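You operate a simulated robot arm through the tools that you are given. There is no shell and no other tool. Be economical: measure what you need, move in short steps, check, and stop when the job is done.

You are at the controls of a simulated two-armed robot. One attempt, no reset.

JOB
Pour the purple jug through the orange strainer into the top-up pot.
Fine: close the outflow valve first; put the jug back, lay the strainer in the white tray, close the pot's lid; spill nothing. Set down upright: what you pick out.

Only the result counts: the job must be done as asked and must still hold three seconds after the hand-in. Knocking over, shifting, dropping, spilling or breaking anything else fails it. Lids that push on must go on centred and level and be pressed home; caps that screw on are set level and turned clockwise until they are tight.

ROBOT AND FRAMES
Two 7-joint arms with two-finger parallel grippers on one trunk, on a base that drives. Base frame: it is fixed to the floor where the robot stands at the start and does not move with it; the origin is under the middle of the robot, x ahead of it, y to its left, z up. Units: mm, rad, N and s.
The left shoulder is at the start at [60, 143, 823], the right one opposite. With the tool pointing down near the work surface each hand reaches from about 160 to 660 mm from the robot's upright axis, wherever it stands, measured 20 degrees to its own side. Places, roughly: outflow valve [1000, 0, 900]; top-up lid [1100, 200, 1000]; top-up pot [1000, 200, 900]; tray [1000, 700, 900]; white tray [1000, 750, 750]. Payload 1.57 kg a hand.
The tool frame of a hand sits at the grasp point between the pads (the TCP): z along the fingers, y along the line on which they close. The tips reach 30 mm beyond it. Largest opening 110 mm; finger width 24, thickness 12; the body of the gripper, 48 by 112 mm, starts 78 mm behind the TCP.
Orientation is that of the tool frame in the base frame, as a unit quaternion [x, y, z, w]. With the fingers straight down and closing along the base's y, the tool's x points along the base's -x, its y along +y and its z along -z.

CONTROLS
- The arms move only by the tool drive_tool. It takes "left_commands", "right_commands" or both (then of equal length, played together; a hand with none holds still); each is text: rows parted by semicolons, each of 6 numbers parted by spaces: the shift along the tool's x, y, z in mm, then the turn, a rotation vector about the tool's x, y, z in rad. In form: tx ty tz ax ay az; .... A call has 1 to 10 rows; each row shifts and turns the commanded pose from where the row before left it, along the tool's axes as they then stand. "left_jaw" and "right_jaw" are, for a hand that has rows, the gripper command, from -1 (fully open) to 1 (shut), values between in proportion, set as the call begins (left out, the last holds). Each row takes 0.2 s and may step no farther than 50 mm and 0.15 rad from the row before; otherwise, or with a gripper value out of range, the whole call is refused. A pose out of reach is approached as far as the arm can. The call stops where the force on the tool passes 50 N (or 10 N more than at its start, if that is more) or the arm is blocked; 0.2 s more then pass. The fingers move at their own pace (about 45 mm/s each) and stop on an object; they squeeze with about 29 N. The grip force told is the motor's: it shows also when the fingers shut on nothing. Time passes only in rows, and 0.2 s behind the last, so rows that do not move let the fingers close. It gives the time, the measured TCP pose, the force on the tool (base axes), the opening and the grip force at its end, in the units of the frame above (readings bear some noise), with the torque about the TCP (base axes, N m) and any sound that the robot's microphone picked up, and new pictures: "views" is both (left out), scene, wrist or none (wrist: the cameras of the hands that moved).
- Cameras (640 x 400 px; columns grow to the right, rows downward): "scene" is now at [52.3, 33.5, 1460.3]; the picture's right is [0.37, -0.93, 0.00], its down [-0.46, -0.18, -0.87] and it looks along [0.81, 0.32, -0.49] (base axes); focal length 278 px, centre (320, 200). "left" rides on the left gripper at [70, -16, -141] in its tool frame; the picture's right is [0.23, 0.97, 0.00], its down [-0.86, 0.20, -0.48] and it looks along [-0.47, 0.11, 0.88] (tool axes); focal length 222 px, centre (320, 200). "right" rides on the right gripper at [70, 16, -141] in its tool frame; the picture's right is [-0.23, 0.97, 0.00], its down [-0.85, -0.20, -0.48] and it looks along [-0.47, -0.11, 0.88] (tool axes); focal length 222 px, centre (320, 200). There is no depth. A picture from a camera that has moved, and an enlarged one, comes with that camera's place and axes in the base frame and with its lens.
- slide_trunk(by): slides the trunk up (or, below 0, down) by that many mm; the arms and the scene camera ride with it, the base frame stays. It gives what a move gives, with no picture.
- roll_base(legs): drives the robot by 1 to 6 legs, each [ahead, left, turn to the left] in mm, mm and rad, along the robot's own axes; the way and the turn of a leg run together, so that a leg with both is an arc; at most 1500 mm and 3.142 rad a leg. The arms and the cameras ride along, it lands a little off, and it stops where it bumps. It gives what a move gives, and a new picture of the scene camera.
- aim_head(pan, tilt): turns the head with the scene camera to pan (to the left, within 1.501 rad either way) and tilt (down, from -0.506 to 1.204), counted from straight ahead of the robot. It gives what a move gives, and a new picture of the scene camera.
- close_up(camera, box): a new picture of the part [left, top, right, bottom] of that camera's present view, enlarged. No time passes.
- finish_job(): hands the job in; it is judged then, once.

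Go step by step. Nothing tells you exact positions but the pictures and the camera data: compare them with the known pose of the tool, close in by small moves and look again before you grip or let go. The budget is 120 turns and 260 pictures, counting those below and the enlarged ones. Unless the task says otherwise, let go and move clear before handing in.

The tools are called after ">>>" as a command line: name --argument value ..., lists and objects as JSON in quotes. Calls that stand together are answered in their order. drive_tool: Moves the arms, as the interface text tells. Its arguments: {"type":"object","properties":{"left_commands":{"type":"string"},"left_jaw":{"type":"number"},"right_commands":{"type":"string"},"right_jaw":{"type":"number"},"views":{"type":"string","enum":["both","scene","wrist","none"]}},"required":[]} The other tools are called the same way: slide_trunk (by) slides the trunk up or down; roll_base (legs) drives the base; aim_head (pan, tilt) turns the head that bears the scene camera; close_up (camera, box) takes an enlarged picture of a part of a camera's view; finish_job () hands the job in.

At the start:

```text
time: 0.0
left_position: [435.5, 306.3, 998.8]
left_tool_rot: [-0.001, 1.0, -0.001, 0.001]
left_wrist_force: [-0.5, 0.2, -0.7]
left_torque: [0.01, 0.01, 0.0]
left_width: 110.2
left_grasp_force: 0.1
right_position: [459.4, -45.5, 999.9]
right_tool_rot: [0.0, 1.0, 0.0, 0.001]
right_wrist_force: [0.8, -0.3, 0.0]
right_torque: [-0.01, 0.0, 0.01]
right_width: 110.2
right_grasp_force: 0.1
trunk travel left (down, up): [-422.0, 168.0]
robot x, y, heading: [-3.7, 4.5, -0.002]
head pan, tilt: [0.38, 0.518]
```

scene: 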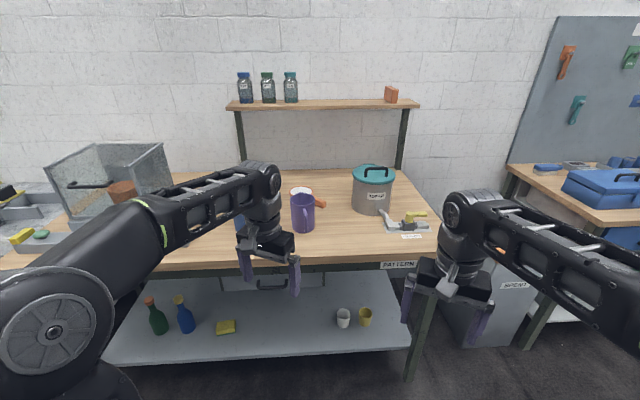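
right: 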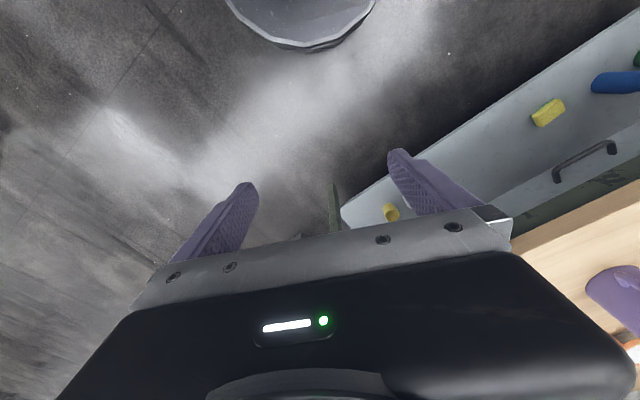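
left: 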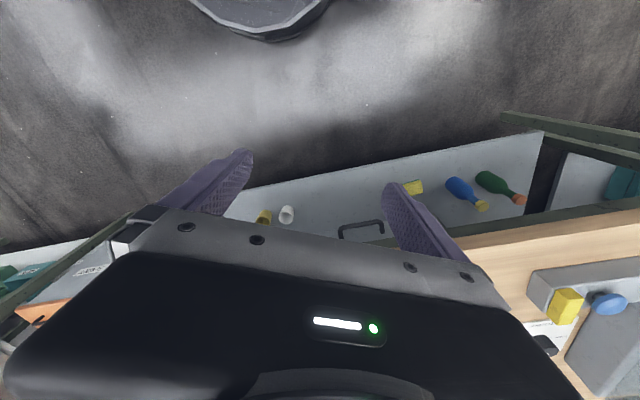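

I see the bench with a purple jug, an orange-handled strainer behind it, a teal-lidded pot and a valve with a yellow handle. I'll enlarge these before moving.

>>> close_up --camera "scene" --box '[230, 150, 450, 290]'

>>> close_up --camera "scene" --box '[0, 130, 240, 280]'

```text
2.86 times, centred on (340, 220) of scene
camera zoom: at [52.3, 33.5, 1460.3], right [0.37, -0.93, 0.0], down [-0.46, -0.18, -0.87], along [0.81, 0.32, -0.49], focal length 795 px, centre (263, 143)
```

zoom: 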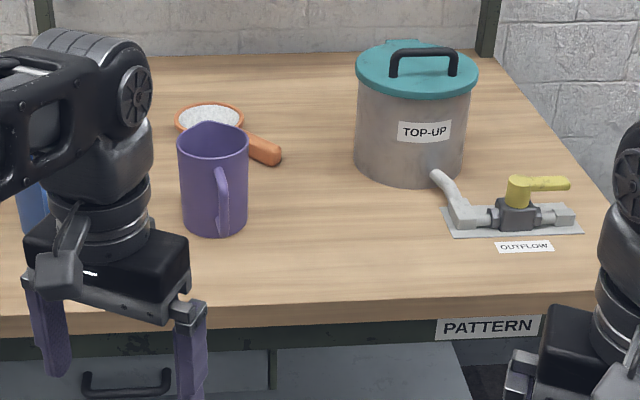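

```text
2.67 times, centred on (120, 205) of scene
camera zoom: at [52.3, 33.5, 1460.3], right [0.37, -0.93, 0.0], down [-0.46, -0.18, -0.87], along [0.81, 0.32, -0.49], focal length 742 px, centre (853, 187)
```

zoom: 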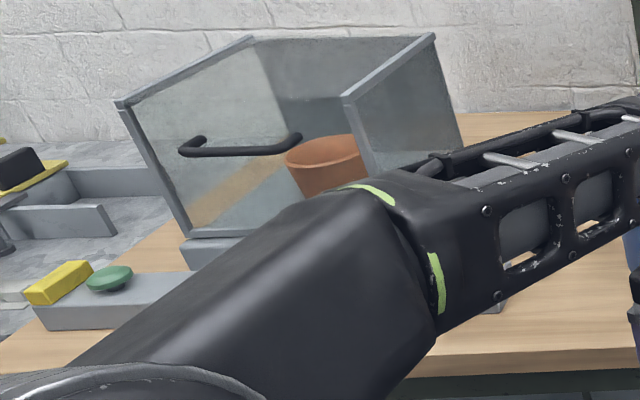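

The arms block the view. I'll pan the head left and right to find the white tray and the bench geometry.

>>> aim_head --pan 1.0 --tilt 0.6

>>> aim_head --pan 0.1 --tilt 0.6

```text
time: 1.0
left_position: [436.1, 307.5, 1000.1]
left_tool_rot: [0.0, 1.0, 0.0, 0.001]
left_wrist_force: [0.4, 0.2, 0.9]
left_torque: [0.01, 0.0, 0.04]
left_width: 110.0
left_grasp_force: 0.1
right_position: [457.8, -46.2, 1000.0]
right_tool_rot: [0.0, 1.0, -0.001, 0.001]
right_wrist_force: [-0.3, -0.1, 0.8]
right_torque: [0.0, -0.02, 0.03]
right_width: 109.9
right_grasp_force: 0.0
trunk travel left (down, up): [-422.0, 168.0]
robot x, y, heading: [-2.0, 1.3, -0.006]
head pan, tilt: [1.0, 0.6]
camera scene: at [16.0, 74.2, 1452.9], right [0.84, -0.54, 0.0], down [-0.31, -0.48, -0.83], along [0.45, 0.69, -0.56], focal length 278 px, centre (320, 200)
```

scene: 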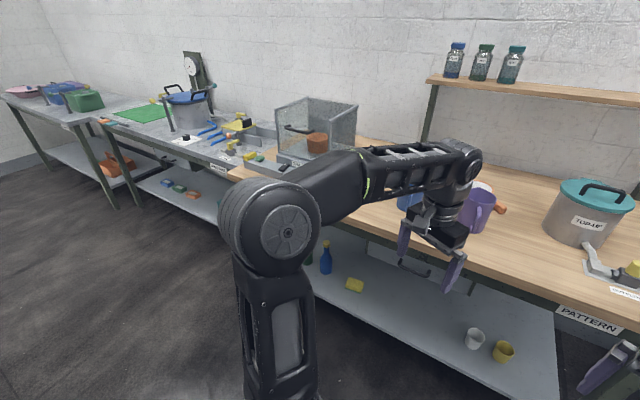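

```text
time: 2.2
left_position: [435.7, 307.6, 998.8]
left_tool_rot: [0.001, 1.0, 0.0, 0.001]
left_wrist_force: [0.1, -0.5, -0.8]
left_torque: [-0.04, -0.04, 0.0]
left_width: 110.0
left_grasp_force: 0.0
right_position: [458.4, -46.9, 999.3]
right_tool_rot: [0.0, 1.0, 0.001, 0.0]
right_wrist_force: [0.5, 0.7, -0.1]
right_torque: [0.0, 0.0, 0.02]
right_width: 110.2
right_grasp_force: 0.1
trunk travel left (down, up): [-422.0, 168.0]
robot x, y, heading: [0.5, 1.9, 0.006]
head pan, tilt: [0.099, 0.6]
camera scene: at [56.2, 8.7, 1452.9], right [0.1, -0.99, 0.0], down [-0.56, -0.06, -0.83], along [0.82, 0.08, -0.56], focal length 278 px, centre (320, 200)
```

scene: 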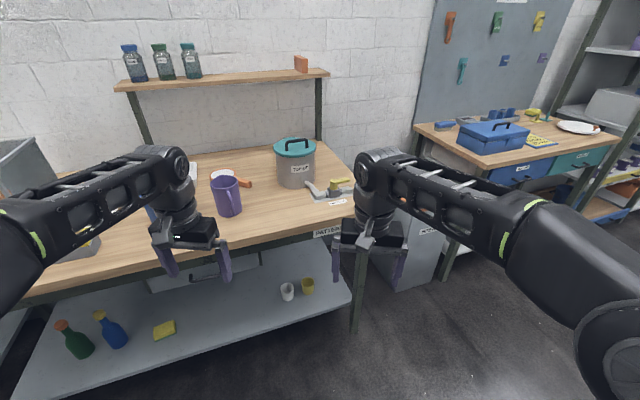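

Next I slide the trunk up for a vertical baseline, to triangulate heights, and retract the left arm for a better view.

>>> slide_trunk --by 160

>>> aim_head --pan 0.38 --tilt 0.6

>>> drive_tool --left_commands "45 0 0 0 0 0;45 0 0 0 0 0;45 20 0 0 0 0;45 20 0 0 0 0;0 30 0 0 0 0;0 30 0 0 0 0" --right_commands "45 0 0 0 0 0;45 0 0 0 0 0;45 -20 0 0 0 0;45 -20 0 0 0 0;0 -30 0 0 0 0;0 -30 0 0 0 0" --views "scene"

```text
time: 4.0
left_position: [437.2, 306.8, 1159.3]
left_tool_rot: [0.001, 1.0, 0.0, 0.001]
left_wrist_force: [0.1, -0.3, 0.1]
left_torque: [0.0, 0.02, 0.06]
left_width: 110.1
left_grasp_force: 0.1
right_position: [459.4, -46.4, 1159.8]
right_tool_rot: [0.0, 1.0, 0.0, 0.0]
right_wrist_force: [-0.3, -0.6, 0.2]
right_torque: [0.02, 0.01, -0.04]
right_width: 109.9
right_grasp_force: 0.1
trunk travel left (down, up): [-582.0, 8.0]
robot x, y, heading: [0.4, -2.8, -0.0]
head pan, tilt: [0.099, 0.6]
```

```text
time: 4.8
left_position: [436.0, 307.0, 1159.9]
left_tool_rot: [0.0, 1.0, 0.0, 0.0]
left_wrist_force: [0.4, 0.2, -0.5]
left_torque: [0.01, 0.02, 0.04]
left_width: 109.8
left_grasp_force: 0.1
right_position: [458.6, -46.2, 1159.4]
right_tool_rot: [0.0, 1.0, 0.0, 0.0]
right_wrist_force: [-0.5, 0.3, -0.9]
right_torque: [0.0, -0.01, 0.01]
right_width: 110.2
right_grasp_force: 0.0
trunk travel left (down, up): [-582.0, 8.0]
robot x, y, heading: [-2.5, -0.8, -0.002]
head pan, tilt: [0.38, 0.6]
camera scene: at [50.3, 32.6, 1612.9], right [0.37, -0.93, 0.0], down [-0.52, -0.21, -0.83], along [0.77, 0.31, -0.56], focal length 278 px, centre (320, 200)
```

scene: 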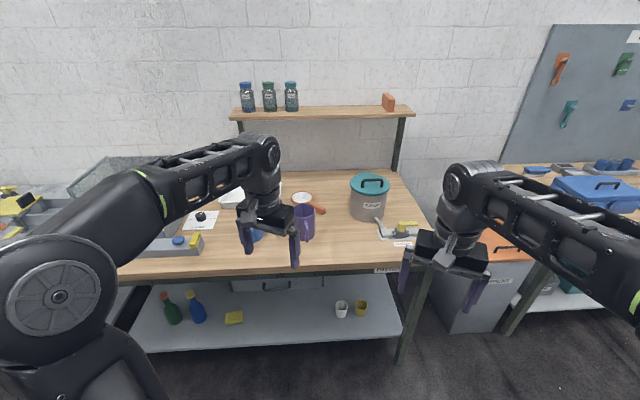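

```text
time: 6.2
left_position: [254.7, 407.1, 1158.2]
left_tool_rot: [0.001, 1.0, -0.001, 0.001]
left_wrist_force: [0.2, 0.9, 0.0]
left_torque: [0.03, -0.01, 0.03]
left_width: 110.0
left_grasp_force: 0.1
right_position: [280.1, -147.7, 1161.2]
right_tool_rot: [0.0, 1.0, 0.0, 0.001]
right_wrist_force: [0.5, 0.8, 0.6]
right_torque: [0.01, -0.01, 0.01]
right_width: 109.8
right_grasp_force: 0.2
trunk travel left (down, up): [-582.0, 8.0]
robot x, y, heading: [0.6, -0.7, 0.0]
head pan, tilt: [0.38, 0.6]
camera scene: at [49.2, 33.4, 1613.0], right [0.37, -0.93, 0.0], down [-0.52, -0.21, -0.83], along [0.77, 0.31, -0.56], focal length 278 px, centre (320, 200)
```

scene: 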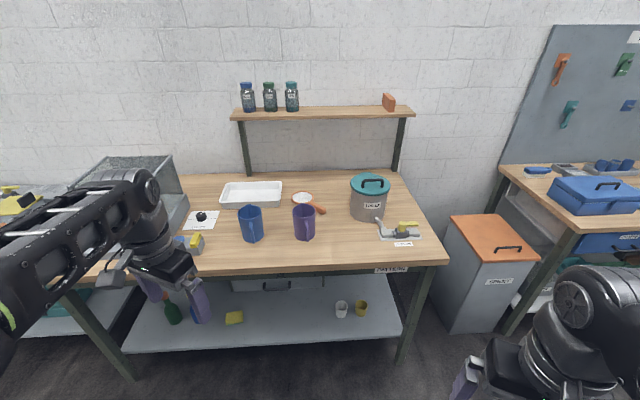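

I take the bench top to be at about z≈840, turned about 0.43 rad to the left. The purple jug is near (816,415), the pot near (1066,209), the valve near (1000,43) and the white tray near (1004,784). I'll turn to face the bench and approach it carefully.

>>> roll_base --legs '[[0, 0, 0.43], [250, -60, 0]]'

>>> aim_head --pan 0.0 --tilt 1.2

```text
time: 9.3
left_position: [322.2, 528.1, 1157.1]
left_tool_rot: [-0.21, 0.978, 0.0, 0.0]
left_wrist_force: [0.4, 0.3, 0.0]
left_torque: [-0.01, 0.03, 0.0]
left_width: 110.0
left_grasp_force: 0.0
right_position: [572.0, 30.5, 1162.0]
right_tool_rot: [-0.209, 0.978, 0.0, 0.0]
right_wrist_force: [-0.8, 0.1, 0.0]
right_torque: [-0.02, -0.01, 0.0]
right_width: 110.1
right_grasp_force: 0.1
trunk travel left (down, up): [-582.0, 8.0]
robot x, y, heading: [254.7, 48.0, 0.422]
head pan, tilt: [0.38, 0.6]
camera scene: at [288.6, 102.2, 1612.9], right [0.72, -0.69, 0.0], down [-0.39, -0.41, -0.82], along [0.57, 0.59, -0.57], focal length 278 px, centre (320, 200)
```

scene: 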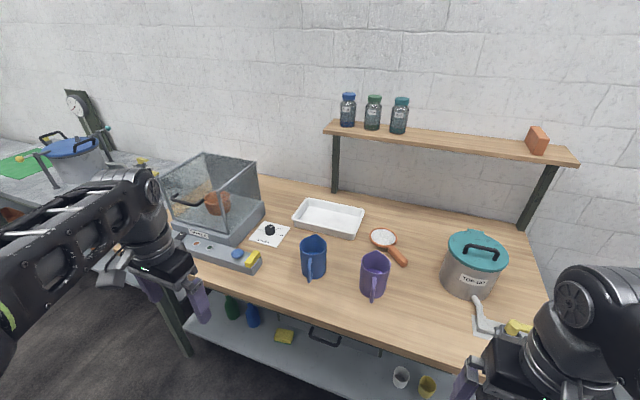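

```text
time: 10.3
left_position: [322.7, 527.1, 1158.4]
left_tool_rot: [-0.209, 0.978, 0.0, 0.002]
left_wrist_force: [-0.6, -0.4, 0.4]
left_torque: [-0.01, 0.01, 0.02]
left_width: 110.0
left_grasp_force: 0.1
right_position: [571.5, 29.6, 1161.2]
right_tool_rot: [-0.209, 0.978, 0.001, 0.001]
right_wrist_force: [-0.4, 0.5, 0.9]
right_torque: [0.0, 0.0, 0.0]
right_width: 110.0
right_grasp_force: 0.1
trunk travel left (down, up): [-582.0, 8.0]
robot x, y, heading: [255.2, 47.4, 0.419]
head pan, tilt: [0.0, 1.201]
camera scene: at [276.9, 61.3, 1568.4], right [0.41, -0.91, 0.0], down [-0.85, -0.38, -0.36], along [0.33, 0.15, -0.93], focal length 278 px, centre (320, 200)
```

scene: 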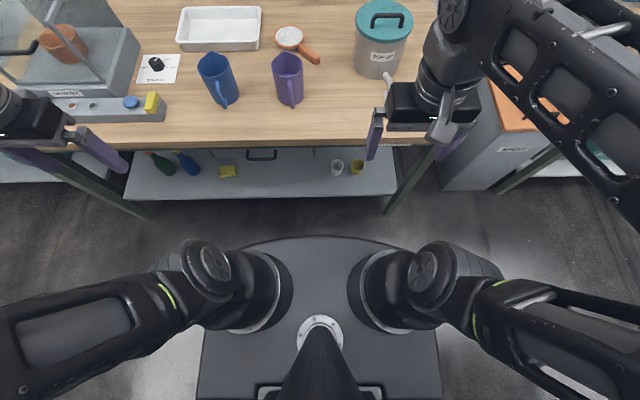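

The heading is now nearly square to the bench. The bench edge is about 480 mm ahead of the robot's axis, and the base front is about 350 mm ahead, low enough to go under the top. I'll advance 140 mm.

>>> roll_base --legs '[[140, 0, 0]]'

>>> aim_head --pan -0.1 --tilt 1.0

```text
time: 11.7
left_position: [448.4, 585.3, 1157.5]
left_tool_rot: [-0.211, 0.978, 0.0, 0.0]
left_wrist_force: [0.5, 0.0, -0.4]
left_torque: [0.01, 0.05, 0.0]
left_width: 109.9
left_grasp_force: 0.1
right_position: [700.9, 89.6, 1161.0]
right_tool_rot: [-0.211, 0.978, 0.0, 0.0]
right_wrist_force: [1.2, 0.0, 0.1]
right_torque: [-0.01, 0.02, 0.0]
right_width: 110.0
right_grasp_force: 0.1
trunk travel left (down, up): [-582.0, 8.0]
robot x, y, heading: [378.5, 107.3, 0.426]
head pan, tilt: [0.0, 1.201]
camera scene: at [406.3, 119.8, 1568.3], right [0.41, -0.91, 0.0], down [-0.85, -0.39, -0.36], along [0.33, 0.15, -0.93], focal length 278 px, centre (320, 200)
```

scene: 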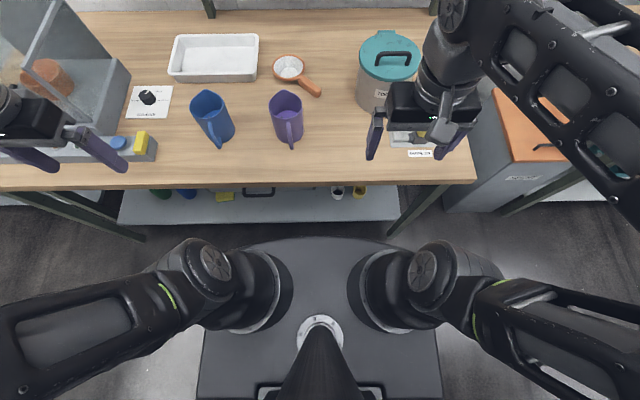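

```text
time: 12.4
left_position: [446.7, 585.4, 1158.7]
left_tool_rot: [-0.211, 0.977, 0.0, 0.001]
left_wrist_force: [0.2, -0.4, -0.4]
left_torque: [-0.05, -0.01, 0.02]
left_width: 110.2
left_grasp_force: 0.1
right_position: [698.1, 88.8, 1161.7]
right_tool_rot: [-0.21, 0.978, 0.001, 0.001]
right_wrist_force: [0.5, 0.8, 0.3]
right_torque: [0.02, 0.01, -0.01]
right_width: 110.1
right_grasp_force: 0.2
trunk travel left (down, up): [-582.0, 8.0]
robot x, y, heading: [384.1, 109.8, 0.428]
head pan, tilt: [-0.099, 1.0]
camera scene: at [419.3, 118.2, 1580.9], right [0.32, -0.95, 0.0], down [-0.8, -0.27, -0.54], along [0.51, 0.17, -0.84], focal length 278 px, centre (320, 200)
```

scene: 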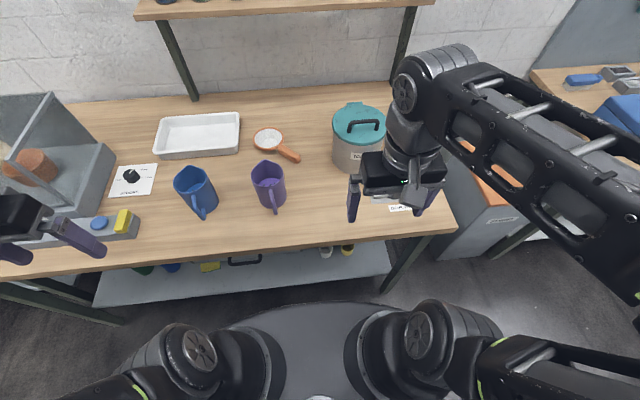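

I'm closer now. I'll enlarge the lid and the strainer to see the details.

>>> close_up --camera "scene" --box '[240, 80, 400, 220]'

>>> close_up --camera "right" --box '[0, 0, 640, 400]'

```text
2.86 times, centred on (320, 150) of scene
camera zoom: at [419.3, 118.2, 1580.9], right [0.32, -0.95, 0.0], down [-0.8, -0.27, -0.54], along [0.51, 0.17, -0.84], focal length 795 px, centre (320, 343)
```

zoom: 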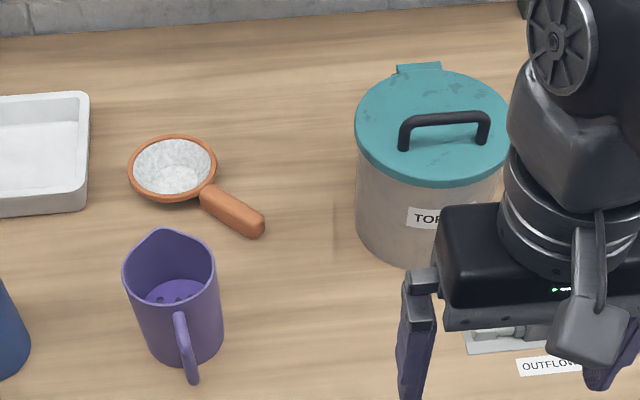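

```text
1.00 times, centred on (320, 200) of right (not enlarged: the box is as wide or as high as the picture)
camera zoom: at [627.4, 74.2, 1303.1], right [-0.2, 0.98, 0.0], down [0.86, 0.17, 0.48], along [0.47, 0.09, -0.88], focal length 222 px, centre (320, 200)
```

zoom: 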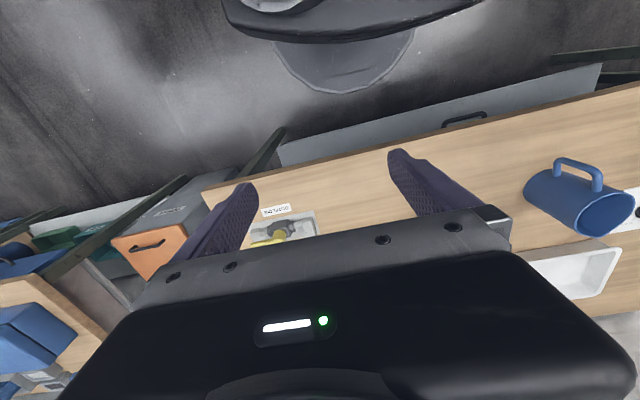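

The lid is hinged at the back and has a bar handle. I'll move the right hand aside to see the valve and pot clearly.

>>> drive_tool --right_commands "30 -40 0 0 0 0;30 -40 0 0 0 0;30 -40 0 0 0 0;0 -40 0 0 0 0" --views "none"

>>> aim_head --pan -0.3 --tilt 0.95

>>> close_up --camera "scene" --box '[220, 80, 420, 220]'

```text
time: 13.4
left_position: [448.8, 583.4, 1158.4]
left_tool_rot: [-0.212, 0.977, 0.001, 0.001]
left_wrist_force: [-0.3, 0.8, 0.3]
left_torque: [0.06, 0.02, 0.02]
left_width: 110.2
left_grasp_force: 0.0
right_position: [698.5, -81.5, 1126.7]
right_tool_rot: [-0.212, 0.977, 0.001, 0.0]
right_wrist_force: [0.3, 0.3, -0.2]
right_torque: [0.01, 0.02, 0.0]
right_width: 109.7
right_grasp_force: 0.2
right hand out of reach, approached as far as the arm can: row 1, 2, 3
trunk travel left (down, up): [-582.0, 8.0]
robot x, y, heading: [383.1, 107.4, 0.427]
head pan, tilt: [-0.099, 1.0]
```

```text
time: 14.1
left_position: [447.8, 584.2, 1158.0]
left_tool_rot: [-0.211, 0.977, 0.001, 0.001]
left_wrist_force: [0.3, 0.3, 0.4]
left_torque: [0.02, -0.02, 0.0]
left_width: 110.2
left_grasp_force: 0.0
right_position: [697.5, -79.6, 1128.2]
right_tool_rot: [-0.212, 0.977, 0.0, 0.001]
right_wrist_force: [0.3, -0.4, 0.4]
right_torque: [0.02, -0.01, -0.03]
right_width: 109.9
right_grasp_force: 0.0
trunk travel left (down, up): [-582.0, 8.0]
robot x, y, heading: [379.7, 112.4, 0.426]
head pan, tilt: [-0.3, 0.949]
camera scene: at [425.8, 104.9, 1584.5], right [0.13, -0.99, 0.0], down [-0.81, -0.1, -0.58], along [0.58, 0.07, -0.81], focal length 278 px, centre (320, 200)
```

scene: 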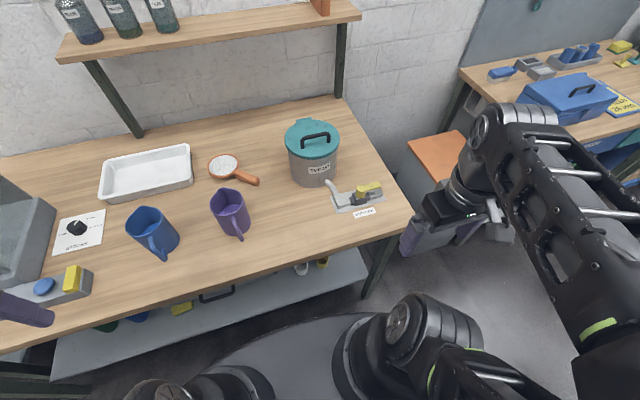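

```text
2.86 times, centred on (320, 150) of scene
camera zoom: at [425.8, 104.9, 1584.5], right [0.13, -0.99, 0.0], down [-0.81, -0.1, -0.58], along [0.58, 0.07, -0.81], focal length 795 px, centre (320, 343)
```

zoom: 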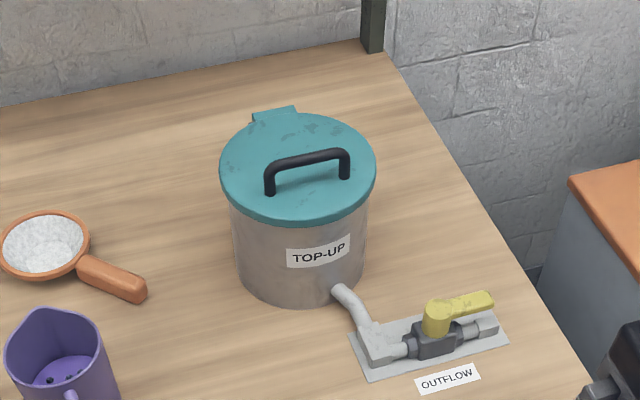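

The valve hub is near (975,47) and the lever points right along the pipe, so it's open. The lid centre is near (1072,211). I'll edge 40 mm closer, then bring the right hand over the valve with its fingers closing front to back.

>>> roll_base --legs '[[40, 0, 0]]'

>>> drive_tool --right_commands "0 0 0 0 0 0.15;0 0 0 0 0 0.15;0 0 0 0 0 0.15;0 0 0 0 0 0.15;0 0 0 0 0 0.15;0 0 0 0 0 0.15;0 0 0 0 0 0.15;0 0 0 0 0 0.15;0 0 0 0 0 0.15;0 0 0 0 0 0.15" --views "both"

```text
time: 15.0
left_position: [485.0, 602.6, 1157.6]
left_tool_rot: [-0.211, 0.977, 0.0, 0.0]
left_wrist_force: [-0.1, 0.2, 0.0]
left_torque: [0.01, 0.07, 0.0]
left_width: 109.9
left_grasp_force: 0.0
right_position: [735.5, -61.5, 1127.7]
right_tool_rot: [-0.212, 0.977, -0.001, -0.001]
right_wrist_force: [0.9, 0.0, 0.0]
right_torque: [-0.02, 0.05, 0.03]
right_width: 109.9
right_grasp_force: 0.1
trunk travel left (down, up): [-582.0, 8.0]
robot x, y, heading: [421.0, 120.6, 0.423]
head pan, tilt: [-0.3, 0.949]
camera scene: at [464.0, 122.4, 1584.5], right [0.13, -0.99, 0.0], down [-0.81, -0.1, -0.58], along [0.58, 0.07, -0.81], focal length 278 px, centre (320, 200)
```

scene: 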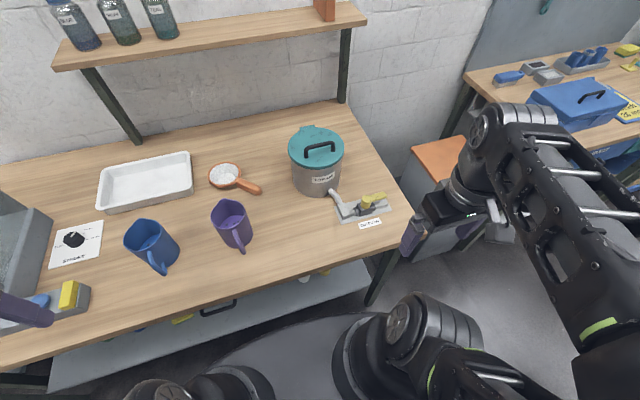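

```text
time: 17.2
left_position: [483.3, 601.4, 1158.1]
left_tool_rot: [-0.212, 0.977, 0.0, 0.001]
left_wrist_force: [0.0, -0.2, 0.0]
left_torque: [-0.03, 0.04, 0.0]
left_width: 110.1
left_grasp_force: 0.1
right_position: [733.2, -63.5, 1127.0]
right_tool_rot: [0.513, 0.859, 0.0, 0.0]
right_wrist_force: [0.2, -0.1, 0.7]
right_torque: [0.0, 0.01, 0.04]
right_width: 110.1
right_grasp_force: 0.1
trunk travel left (down, up): [-582.0, 8.0]
robot x, y, heading: [417.6, 124.8, 0.428]
head pan, tilt: [-0.3, 0.949]
camera scene: at [461.5, 121.4, 1584.5], right [0.13, -0.99, 0.0], down [-0.81, -0.1, -0.58], along [0.58, 0.07, -0.81], focal length 278 px, centre (320, 200)
camera right: at [713.4, 5.7, 1269.4], right [0.96, 0.26, 0.0], down [0.23, -0.85, 0.48], along [0.13, -0.46, -0.88], focal length 222 px, centre (320, 200)
```

scene: 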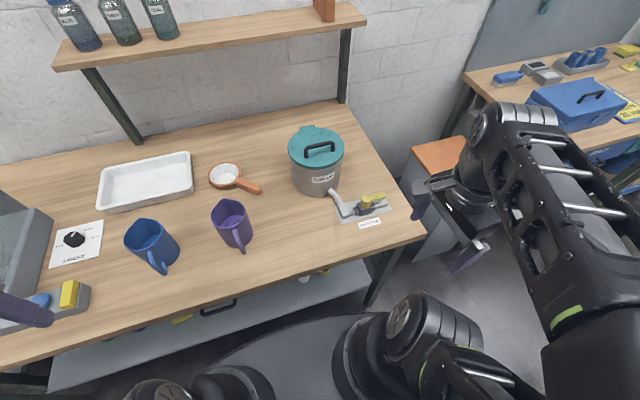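
right: 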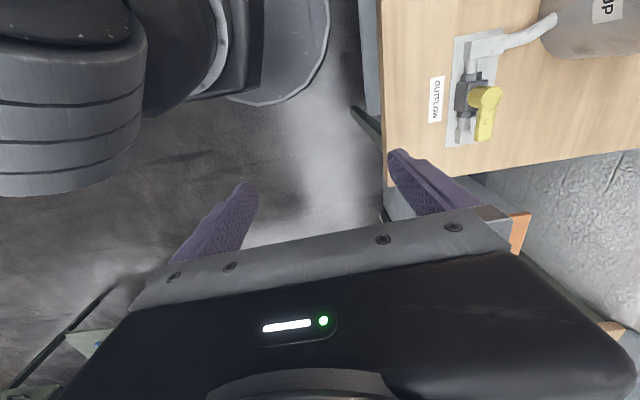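

I'll enlarge both views of the valve to fix its position.

>>> close_up --camera "scene" --box '[270, 110, 430, 240]'

>>> close_up --camera "right" --box '[400, 0, 640, 150]'

```text
3.08 times, centred on (350, 175) of scene
camera zoom: at [461.5, 121.4, 1584.5], right [0.13, -0.99, 0.0], down [-0.81, -0.1, -0.58], along [0.58, 0.07, -0.81], focal length 856 px, centre (228, 277)
```

zoom: 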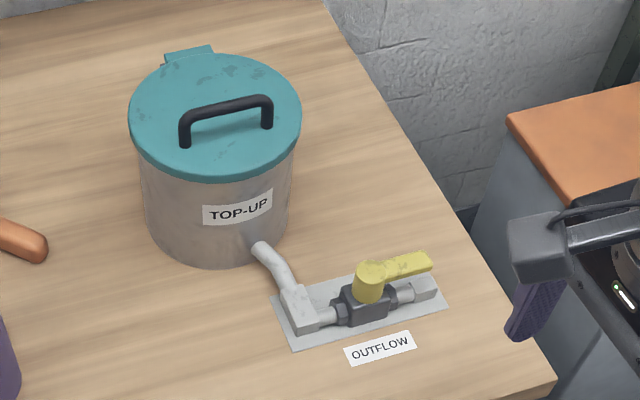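

```text
2.67 times, centred on (520, 75) of right
camera zoom: at [713.4, 5.7, 1269.4], right [0.96, 0.26, 0.0], down [0.23, -0.85, 0.48], along [0.13, -0.46, -0.88], focal length 592 px, centre (-213, 533)
```

zoom: 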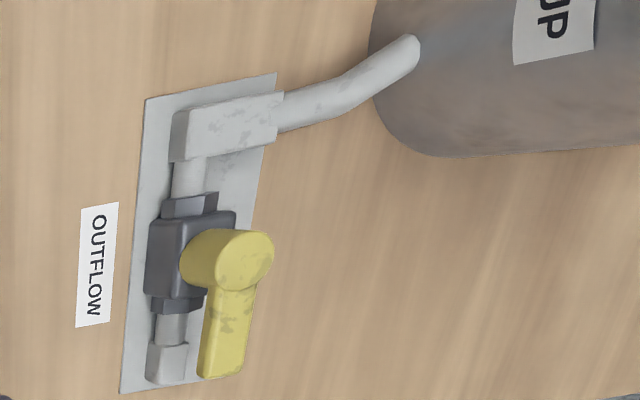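

The table is at z≈845, the valve hub top at (967,47,907) and the lever tip at (992,-12,902). I'll shut the right jaws, move behind the lever, and check before sweeping it clockwise.

>>> drive_tool --right_commands "-10.4 48.5 0 0 0 0;-10.4 48.5 0 0 0 0;-10.4 48.5 0 0 0 0;-10.4 48.5 0 0 0 0;-10.4 48.5 0 0 0 0;-10.4 48.5 0 0 0 0;0 0 40 0 0 0;0 0 40 0 0 0;0 0 40 0 0 0" --right_jaw 1 --views "none"

>>> close_up --camera "scene" --box '[270, 110, 430, 240]'

>>> close_up --camera "right" --box '[0, 0, 640, 400]'

```text
time: 19.2
left_position: [483.3, 601.8, 1157.4]
left_tool_rot: [-0.211, 0.977, 0.0, 0.001]
left_wrist_force: [-1.1, -0.3, 0.1]
left_torque: [0.01, 0.0, 0.01]
left_width: 110.0
left_grasp_force: 0.0
right_position: [1020.7, 21.1, 1010.6]
right_tool_rot: [0.511, 0.86, 0.0, 0.0]
right_wrist_force: [0.3, 0.3, 0.1]
right_torque: [-0.01, -0.02, -0.01]
right_width: 0.0
right_grasp_force: 20.7
trunk travel left (down, up): [-582.0, 8.0]
robot x, y, heading: [419.8, 123.7, 0.426]
head pan, tilt: [-0.3, 0.949]
```

```text
3.08 times, centred on (350, 175) of scene
camera zoom: at [461.9, 121.3, 1584.6], right [0.13, -0.99, 0.0], down [-0.81, -0.1, -0.58], along [0.58, 0.07, -0.81], focal length 856 px, centre (228, 277)
```

zoom: 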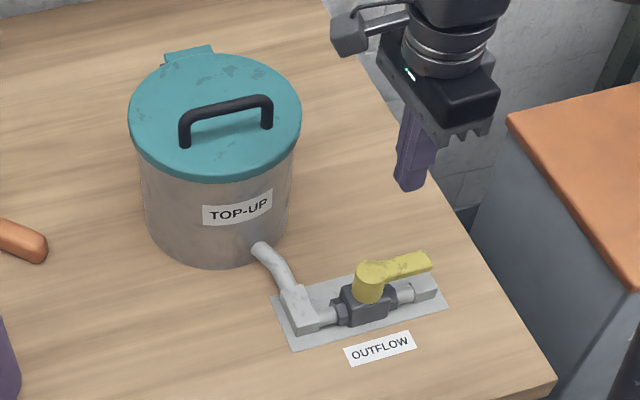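

```text
1.00 times, centred on (320, 200) of right (not enlarged: the box is as wide or as high as the picture)
camera zoom: at [1000.7, 90.1, 1152.1], right [0.96, 0.27, 0.0], down [0.23, -0.85, 0.48], along [0.13, -0.46, -0.88], focal length 222 px, centre (320, 200)
```

zoom: 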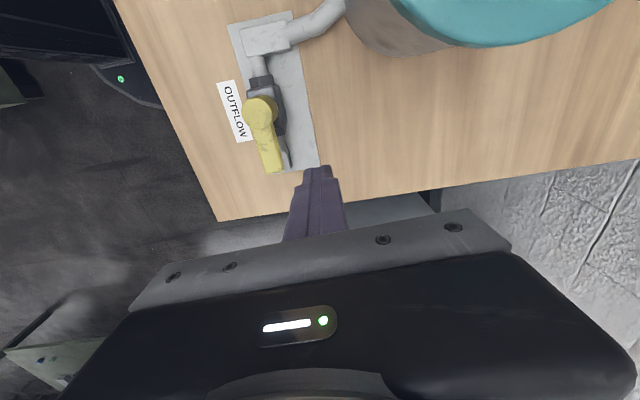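

My projection agrees with the picture. I'll descend behind the lever and begin the sweep.

>>> drive_tool --right_commands "0 0 33 0 0 0;0 0 33 0 0 0;0 0 32 0 0 0;2 -18.9 0 0 0 0;-1.3 -9.6 0 0 0 0;-1.3 -9.6 0 0 0 0;2.5 -9.4 0 0 0 0;2.4 -9.4 0 0 0 0" --views "none"

>>> close_up --camera "scene" --box '[270, 110, 430, 240]'

```text
time: 20.7
left_position: [483.7, 601.6, 1157.4]
left_tool_rot: [-0.212, 0.977, -0.001, 0.0]
left_wrist_force: [-0.5, -1.2, 1.2]
left_torque: [0.02, -0.07, 0.0]
left_width: 109.9
left_grasp_force: 0.0
right_position: [998.5, 13.1, 916.3]
right_tool_rot: [0.508, 0.861, 0.015, 0.011]
right_wrist_force: [20.8, 9.9, -9.7]
right_torque: [-0.2, 0.08, -0.26]
right_width: 0.0
right_grasp_force: 21.8
trunk travel left (down, up): [-582.0, 8.0]
robot x, y, heading: [417.6, 126.1, 0.434]
head pan, tilt: [-0.3, 0.949]
stopped in row 7 (right hand): the force on the tool passed its limit at 56 N (the readings are from after the stop); the commanded pose is now the measured one
```

```text
3.08 times, centred on (350, 175) of scene
camera zoom: at [464.3, 121.7, 1584.2], right [0.13, -0.99, 0.0], down [-0.81, -0.11, -0.58], along [0.58, 0.08, -0.81], focal length 856 px, centre (228, 277)
```

zoom: 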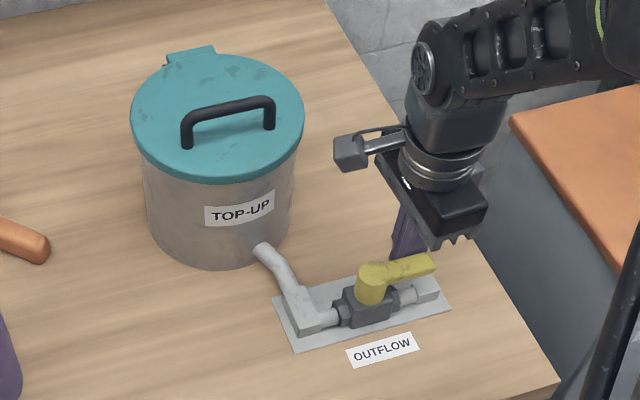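

The lever won't turn clockwise; it stopped against its end stop. I'll go over to its front side and push it counter-clockwise.

>>> drive_tool --right_commands "-1.3 11.9 0 0 0 0;0 0 -30 0 0 0;0 0 -30 0 0 0;3.1 -38.9 0 0 0 0;3.1 -38.9 0 0 0 0;0 0 32 0 0 0;0 0 32 0 0 0;-3 28.8 0 0 0 0;-3.3 9.1 0 0 0 0;-3.3 9.1 0 0 0 0" --views "none"

>>> close_up --camera "scene" --box '[270, 110, 430, 240]'

```text
time: 22.8
left_position: [482.0, 601.3, 1158.4]
left_tool_rot: [-0.21, 0.978, -0.001, 0.001]
left_wrist_force: [-0.2, 0.0, 0.4]
left_torque: [0.01, 0.05, 0.01]
left_width: 109.9
left_grasp_force: 0.0
right_position: [957.2, -9.7, 905.2]
right_tool_rot: [0.513, 0.859, -0.002, -0.007]
right_wrist_force: [-16.4, -4.1, 10.8]
right_torque: [-0.16, 0.29, -0.18]
right_width: 0.1
right_grasp_force: 21.1
trunk travel left (down, up): [-582.0, 8.0]
robot x, y, heading: [420.0, 122.6, 0.423]
head pan, tilt: [-0.3, 0.949]
stopped in row 10 (right hand): the force on the tool passed its limit at 55 N (the readings are from after the stop); the commanded pose is now the measured one
```

```text
3.08 times, centred on (350, 175) of scene
camera zoom: at [460.5, 121.9, 1584.8], right [0.13, -0.99, 0.0], down [-0.81, -0.1, -0.58], along [0.58, 0.07, -0.81], focal length 856 px, centre (228, 277)
```

zoom: 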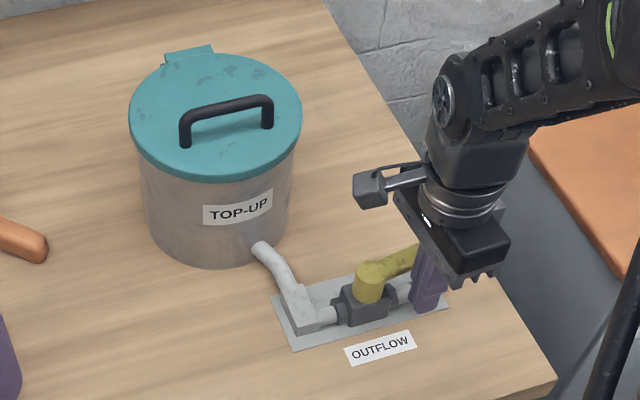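

Both pushes stopped about symmetrically around the lever, so the fingertips may have hit the outlet nut under it. I'll raise the tips to about z=894 and push again.

>>> drive_tool --right_commands "1 -8 0 0 0 0;0 0 -20 0 0 0;-1 8 0 0 0 0;-1 8 0 0 0 0;-1 8 0 0 0 0;-2 8 0 0 0 0" --views "none"

>>> close_up --camera "scene" --box '[270, 110, 430, 240]'

>>> close_up --camera "right" --box '[150, 0, 450, 220]'

```text
time: 24.2
left_position: [482.8, 601.1, 1158.4]
left_tool_rot: [-0.212, 0.977, 0.0, 0.001]
left_wrist_force: [-0.2, 0.1, 0.5]
left_torque: [-0.03, -0.03, 0.01]
left_width: 110.3
left_grasp_force: 0.0
right_position: [984.8, -0.1, 925.1]
right_tool_rot: [0.511, 0.86, 0.001, -0.003]
right_wrist_force: [0.0, 0.0, -0.6]
right_torque: [-0.04, 0.02, -0.01]
right_width: 0.0
right_grasp_force: 21.2
trunk travel left (down, up): [-582.0, 8.0]
robot x, y, heading: [423.1, 124.1, 0.423]
head pan, tilt: [-0.3, 0.949]
```

```text
3.08 times, centred on (350, 175) of scene
camera zoom: at [461.5, 121.5, 1584.5], right [0.13, -0.99, 0.0], down [-0.81, -0.1, -0.58], along [0.58, 0.07, -0.81], focal length 856 px, centre (228, 277)
```

zoom: 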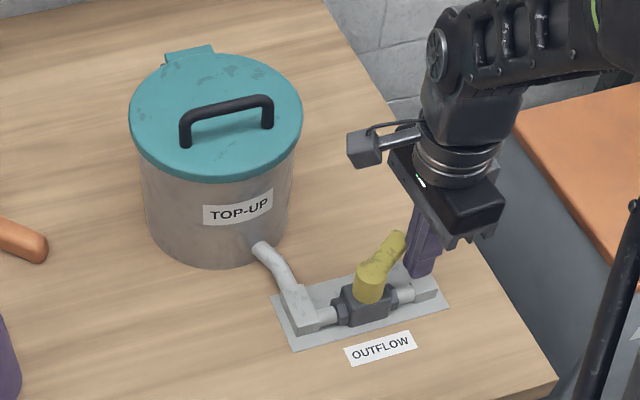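

```text
1.82 times, centred on (300, 110) of right
camera zoom: at [965.0, 67.1, 1068.0], right [0.96, 0.27, 0.0], down [0.24, -0.85, 0.47], along [0.12, -0.46, -0.88], focal length 404 px, centre (356, 364)
```

zoom: 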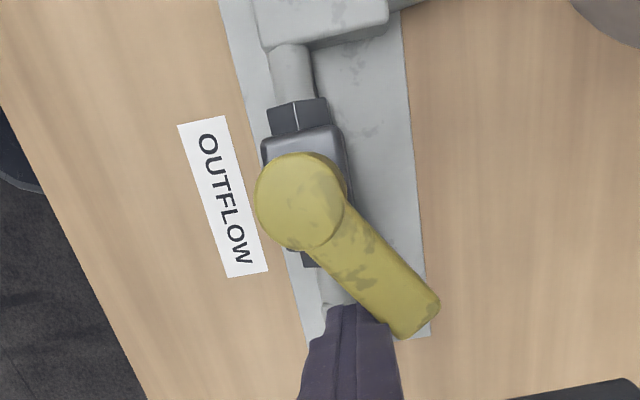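

It turns counter-clockwise. I'll continue the arc to 90°.

>>> drive_tool --right_commands "0.6 8.6 0 0 0 0;0.6 8.6 0 0 0 0;4 9 0 0 0 0;4.2 9 0 0 0 0;7.3 6.8 0 0 0 0;7.3 6.8 0 0 0 0;7.6 3.8 0 0 0 0" --views "none"

>>> close_up --camera "scene" --box '[270, 110, 430, 240]'

>>> close_up --camera "right" --box '[150, 0, 450, 220]'

```text
time: 25.8
left_position: [482.9, 601.5, 1158.5]
left_tool_rot: [-0.213, 0.977, 0.0, 0.002]
left_wrist_force: [-1.1, -0.2, -0.7]
left_torque: [0.0, -0.03, 0.01]
left_width: 110.0
left_grasp_force: 0.1
right_position: [1015.6, 51.8, 925.5]
right_tool_rot: [0.511, 0.859, 0.001, -0.002]
right_wrist_force: [-0.4, -3.1, -0.4]
right_torque: [-0.05, 0.01, -0.01]
right_width: 0.0
right_grasp_force: 21.0
trunk travel left (down, up): [-582.0, 8.0]
robot x, y, heading: [420.3, 126.6, 0.43]
head pan, tilt: [-0.3, 0.949]
```

```text
3.08 times, centred on (350, 175) of scene
camera zoom: at [461.5, 121.1, 1584.5], right [0.13, -0.99, 0.0], down [-0.81, -0.1, -0.58], along [0.58, 0.07, -0.81], focal length 856 px, centre (228, 277)
```

zoom: 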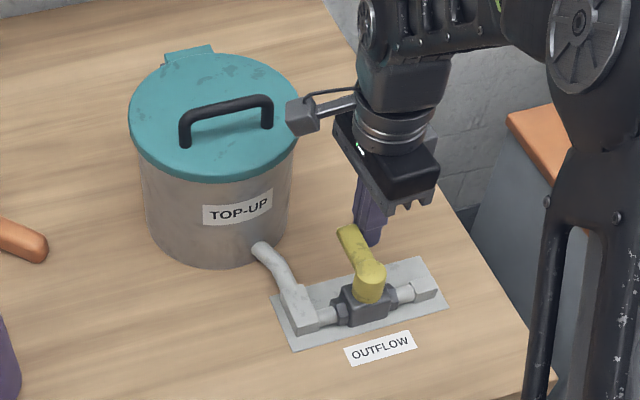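

```text
1.82 times, centred on (300, 110) of right
camera zoom: at [996.3, 119.3, 1067.5], right [0.96, 0.27, 0.0], down [0.23, -0.85, 0.47], along [0.12, -0.46, -0.88], focal length 404 px, centre (356, 364)
```

zoom: 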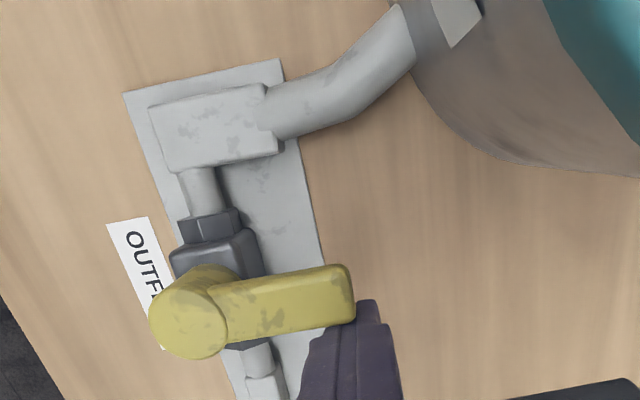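

It's at roughly 80°. I'll push further until it meets the stop.

>>> drive_tool --right_commands "6 1 0 0 0 0;6 0 0 0 0 0;6 -1 0 0 0 0;6 -2 0 0 0 0" --views "none"

>>> close_up --camera "right" --box '[150, 0, 450, 220]'

```text
time: 26.6
left_position: [486.0, 601.0, 1157.6]
left_tool_rot: [-0.21, 0.978, -0.001, 0.0]
left_wrist_force: [0.0, 0.8, -1.0]
left_torque: [-0.08, 0.0, 0.01]
left_width: 110.1
left_grasp_force: 0.0
right_position: [1014.8, 52.4, 925.9]
right_tool_rot: [0.517, 0.856, -0.001, 0.007]
right_wrist_force: [6.9, -16.6, -2.4]
right_torque: [0.13, -0.21, -0.06]
right_width: 0.0
right_grasp_force: 21.3
trunk travel left (down, up): [-582.0, 8.0]
robot x, y, heading: [417.1, 124.5, 0.428]
head pan, tilt: [-0.3, 0.949]
stopped in row 3 (right hand): the force on the tool passed its limit at 54 N (the readings are from after the stop); the commanded pose is now the measured one
```

```text
1.82 times, centred on (300, 110) of right
camera zoom: at [994.8, 121.8, 1066.5], right [0.97, 0.25, 0.01], down [0.22, -0.85, 0.49], along [0.13, -0.47, -0.87], focal length 404 px, centre (356, 364)
```

zoom: 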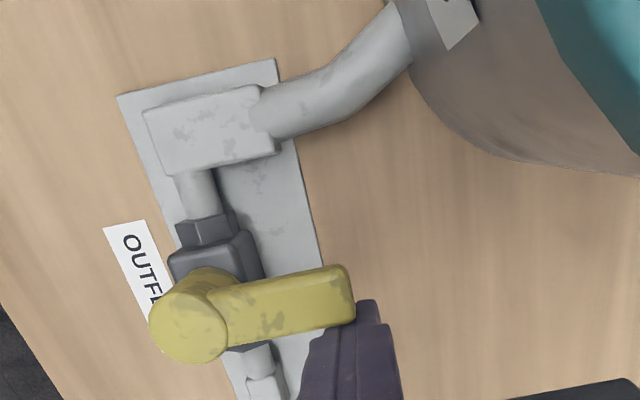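

The valve is closed against its stop. Now I'll back the right hand off, raise it, move it in front of the pot and start pitching it to horizontal to take the lid handle.

>>> drive_tool --right_commands "-25 3 0 0 0 0;0 0 -47 0 0 0;0 0 -47 0 0 0;0 0 -47 0 0 0;36 0 0 0 0 0;36 0 0 0 0 0;36 0 0 0 0 0;36 0 0 0 0 0;0 0 0 -0.15 0 0;0 0 0 -0.15 0 0" --right_jaw -0.1 --views "none"

>>> drive_tool --right_commands "0 -20 0 -0.15 0 0;0 -20 0 -0.15 0 0;0 0 0 -0.15 0 0;0 0 0 -0.15 0 0;0 0 0 -0.15 0 0;0 0 0 -0.15 0 0;0 0 0 -0.15 0 0;0 0 0 -0.15 0 0;0 0 0 -0.07 0 0" --views "both"

```text
time: 28.8
left_position: [484.3, 600.4, 1157.7]
left_tool_rot: [-0.212, 0.977, 0.0, 0.0]
left_wrist_force: [-0.2, 0.0, -0.4]
left_torque: [0.01, -0.03, -0.01]
left_width: 110.0
left_grasp_force: 0.1
right_position: [959.1, 164.9, 1066.5]
right_tool_rot: [0.508, 0.847, 0.13, 0.081]
right_wrist_force: [0.2, 0.1, -0.2]
right_torque: [0.0, -0.02, 0.01]
right_width: 60.4
right_grasp_force: 0.1
trunk travel left (down, up): [-582.0, 8.0]
robot x, y, heading: [418.5, 121.0, 0.429]
head pan, tilt: [-0.3, 0.949]
```

```text
time: 30.8
left_position: [483.5, 599.6, 1158.6]
left_tool_rot: [-0.21, 0.978, 0.0, 0.001]
left_wrist_force: [0.4, 0.7, -0.7]
left_torque: [0.02, 0.0, 0.03]
left_width: 110.1
left_grasp_force: 0.1
right_position: [925.6, 146.8, 1052.5]
right_tool_rot: [0.477, 0.797, 0.315, 0.193]
right_wrist_force: [-0.4, 0.2, 0.6]
right_torque: [0.01, 0.05, 0.0]
right_width: 60.6
right_grasp_force: 0.1
right hand out of reach, approached as far as the arm can: row 4, 5, 6, 7, 8, 9
trunk travel left (down, up): [-582.0, 8.0]
robot x, y, heading: [417.6, 123.7, 0.422]
head pan, tilt: [-0.3, 0.949]
camera scene: at [461.8, 120.7, 1584.5], right [0.12, -0.99, 0.0], down [-0.81, -0.1, -0.58], along [0.58, 0.07, -0.81], focal length 278 px, centre (320, 200)
camera right: at [817.3, 168.6, 1165.7], right [0.73, 0.14, 0.67], down [-0.02, -0.98, 0.22], along [0.68, -0.17, -0.71], focal length 222 px, centre (320, 200)
```

scene: 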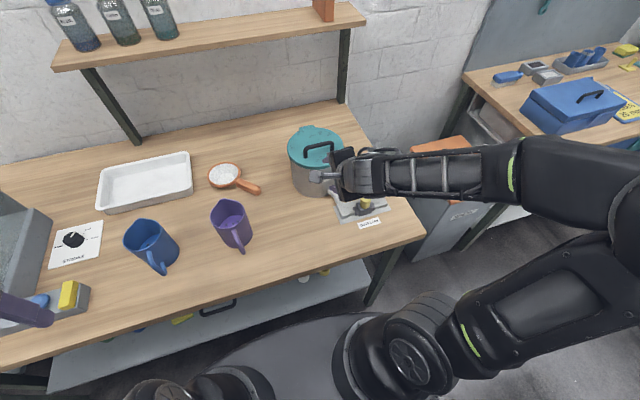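
right: 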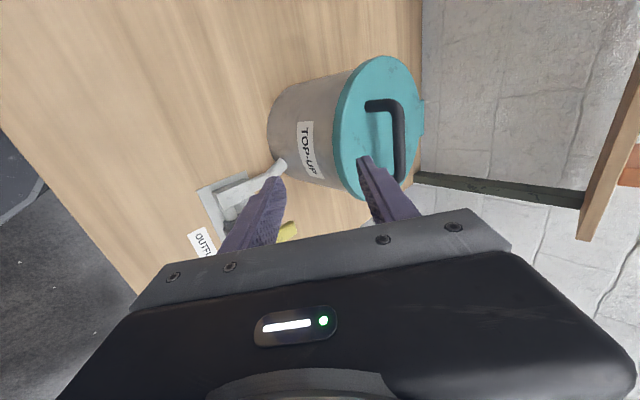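

The right wrist reached about a 45° pitch, which should be enough to hook the handle bar. I'll enlarge both views to triangulate the handle.

>>> close_up --camera "right" --box '[260, 40, 440, 220]'

>>> close_up --camera "scene" --box '[270, 110, 380, 200]'

```text
2.22 times, centred on (350, 130) of right
camera zoom: at [817.3, 168.6, 1165.7], right [0.73, 0.14, 0.67], down [-0.02, -0.98, 0.22], along [0.68, -0.17, -0.71], focal length 494 px, centre (253, 356)
```

zoom: 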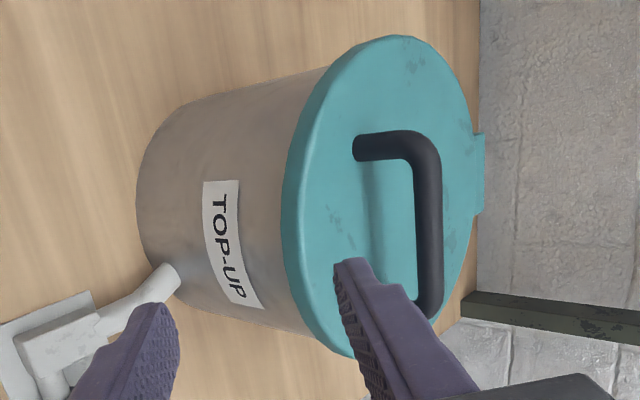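

```text
4.44 times, centred on (325, 155) of scene
camera zoom: at [461.8, 120.7, 1584.5], right [0.12, -0.99, 0.0], down [-0.81, -0.1, -0.58], along [0.58, 0.07, -0.81], focal length 1236 px, centre (298, 400)
```

zoom: 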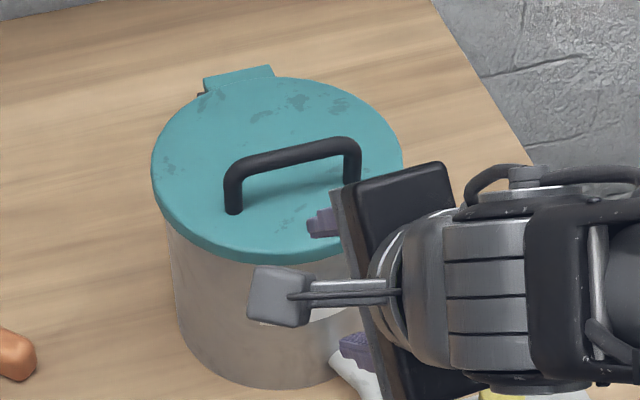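

The handle bar is centred near (1038,194,1038) and the hinge near (1152,247,1000). I'll probe whether the commanded pitch differs from the measured one, and narrow the jaws to about 30 mm.

>>> drive_tool --right_commands "0 0 0 0.15 0 0;0 0 0 0.15 0 0" --right_jaw 0.45 --views "none"

```text
time: 31.4
left_position: [483.9, 599.9, 1157.6]
left_tool_rot: [-0.211, 0.978, 0.0, 0.0]
left_wrist_force: [-0.4, 1.2, 0.3]
left_torque: [0.0, 0.03, 0.04]
left_width: 110.3
left_grasp_force: 0.0
right_position: [927.0, 147.0, 1051.8]
right_tool_rot: [0.501, 0.836, 0.191, 0.118]
right_wrist_force: [-0.7, -0.8, 0.3]
right_torque: [-0.01, 0.0, -0.03]
right_width: 30.3
right_grasp_force: 0.0
trunk travel left (down, up): [-582.0, 8.0]
robot x, y, heading: [421.0, 121.5, 0.427]
head pan, tilt: [-0.3, 0.949]
```

Out-of-reach rows reset to the measured pose, which is good. I'll re-pitch to about 45° and go to a pre-approach above and in front of the bar.

>>> drive_tool --right_commands "0 0 0 -0.15 0 0;0 0 0 -0.14 0 0;-5 38.7 6.4 0 0 0;-5 38.7 6.4 0 0 0;0 0 0 0 -0.04 0.04;0 0 0 -0.1 0 0;0 0 0 -0.1 0 0" --views "both"

```text
time: 33.0
left_position: [483.8, 600.7, 1157.3]
left_tool_rot: [-0.211, 0.977, 0.0, 0.001]
left_wrist_force: [-1.5, 0.5, 0.6]
left_torque: [0.0, -0.03, -0.03]
left_width: 109.8
left_grasp_force: 0.1
right_position: [983.2, 149.3, 1138.0]
right_tool_rot: [0.486, 0.755, 0.366, 0.245]
right_wrist_force: [-0.4, 0.1, -0.5]
right_torque: [0.03, 0.05, -0.01]
right_width: 30.1
right_grasp_force: 0.1
right hand out of reach, approached as far as the arm can: row 7
trunk travel left (down, up): [-582.0, 8.0]
robot x, y, heading: [420.5, 125.1, 0.429]
head pan, tilt: [-0.3, 0.949]
camera scene: at [460.0, 119.7, 1584.6], right [0.12, -0.99, 0.0], down [-0.81, -0.1, -0.58], along [0.58, 0.07, -0.81], focal length 278 px, centre (320, 200)
camera right: at [859.9, 171.6, 1236.4], right [0.63, 0.05, 0.77], down [-0.11, -0.98, 0.15], along [0.77, -0.18, -0.62], focal length 222 px, centre (320, 200)
```

scene: 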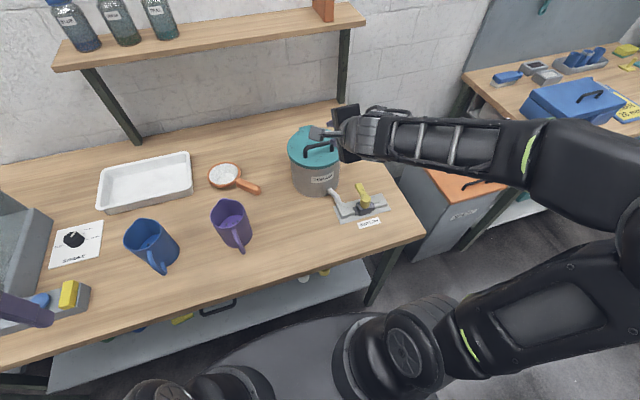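
right: 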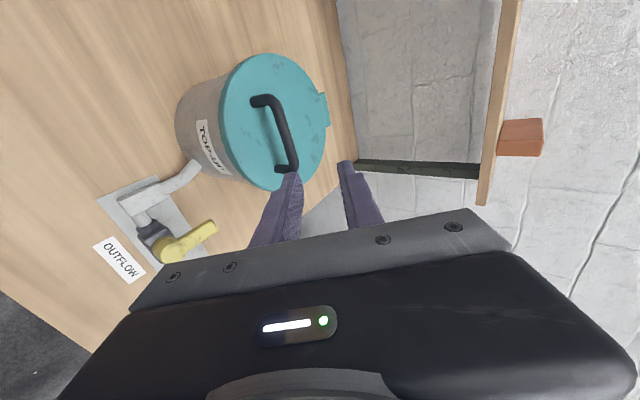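

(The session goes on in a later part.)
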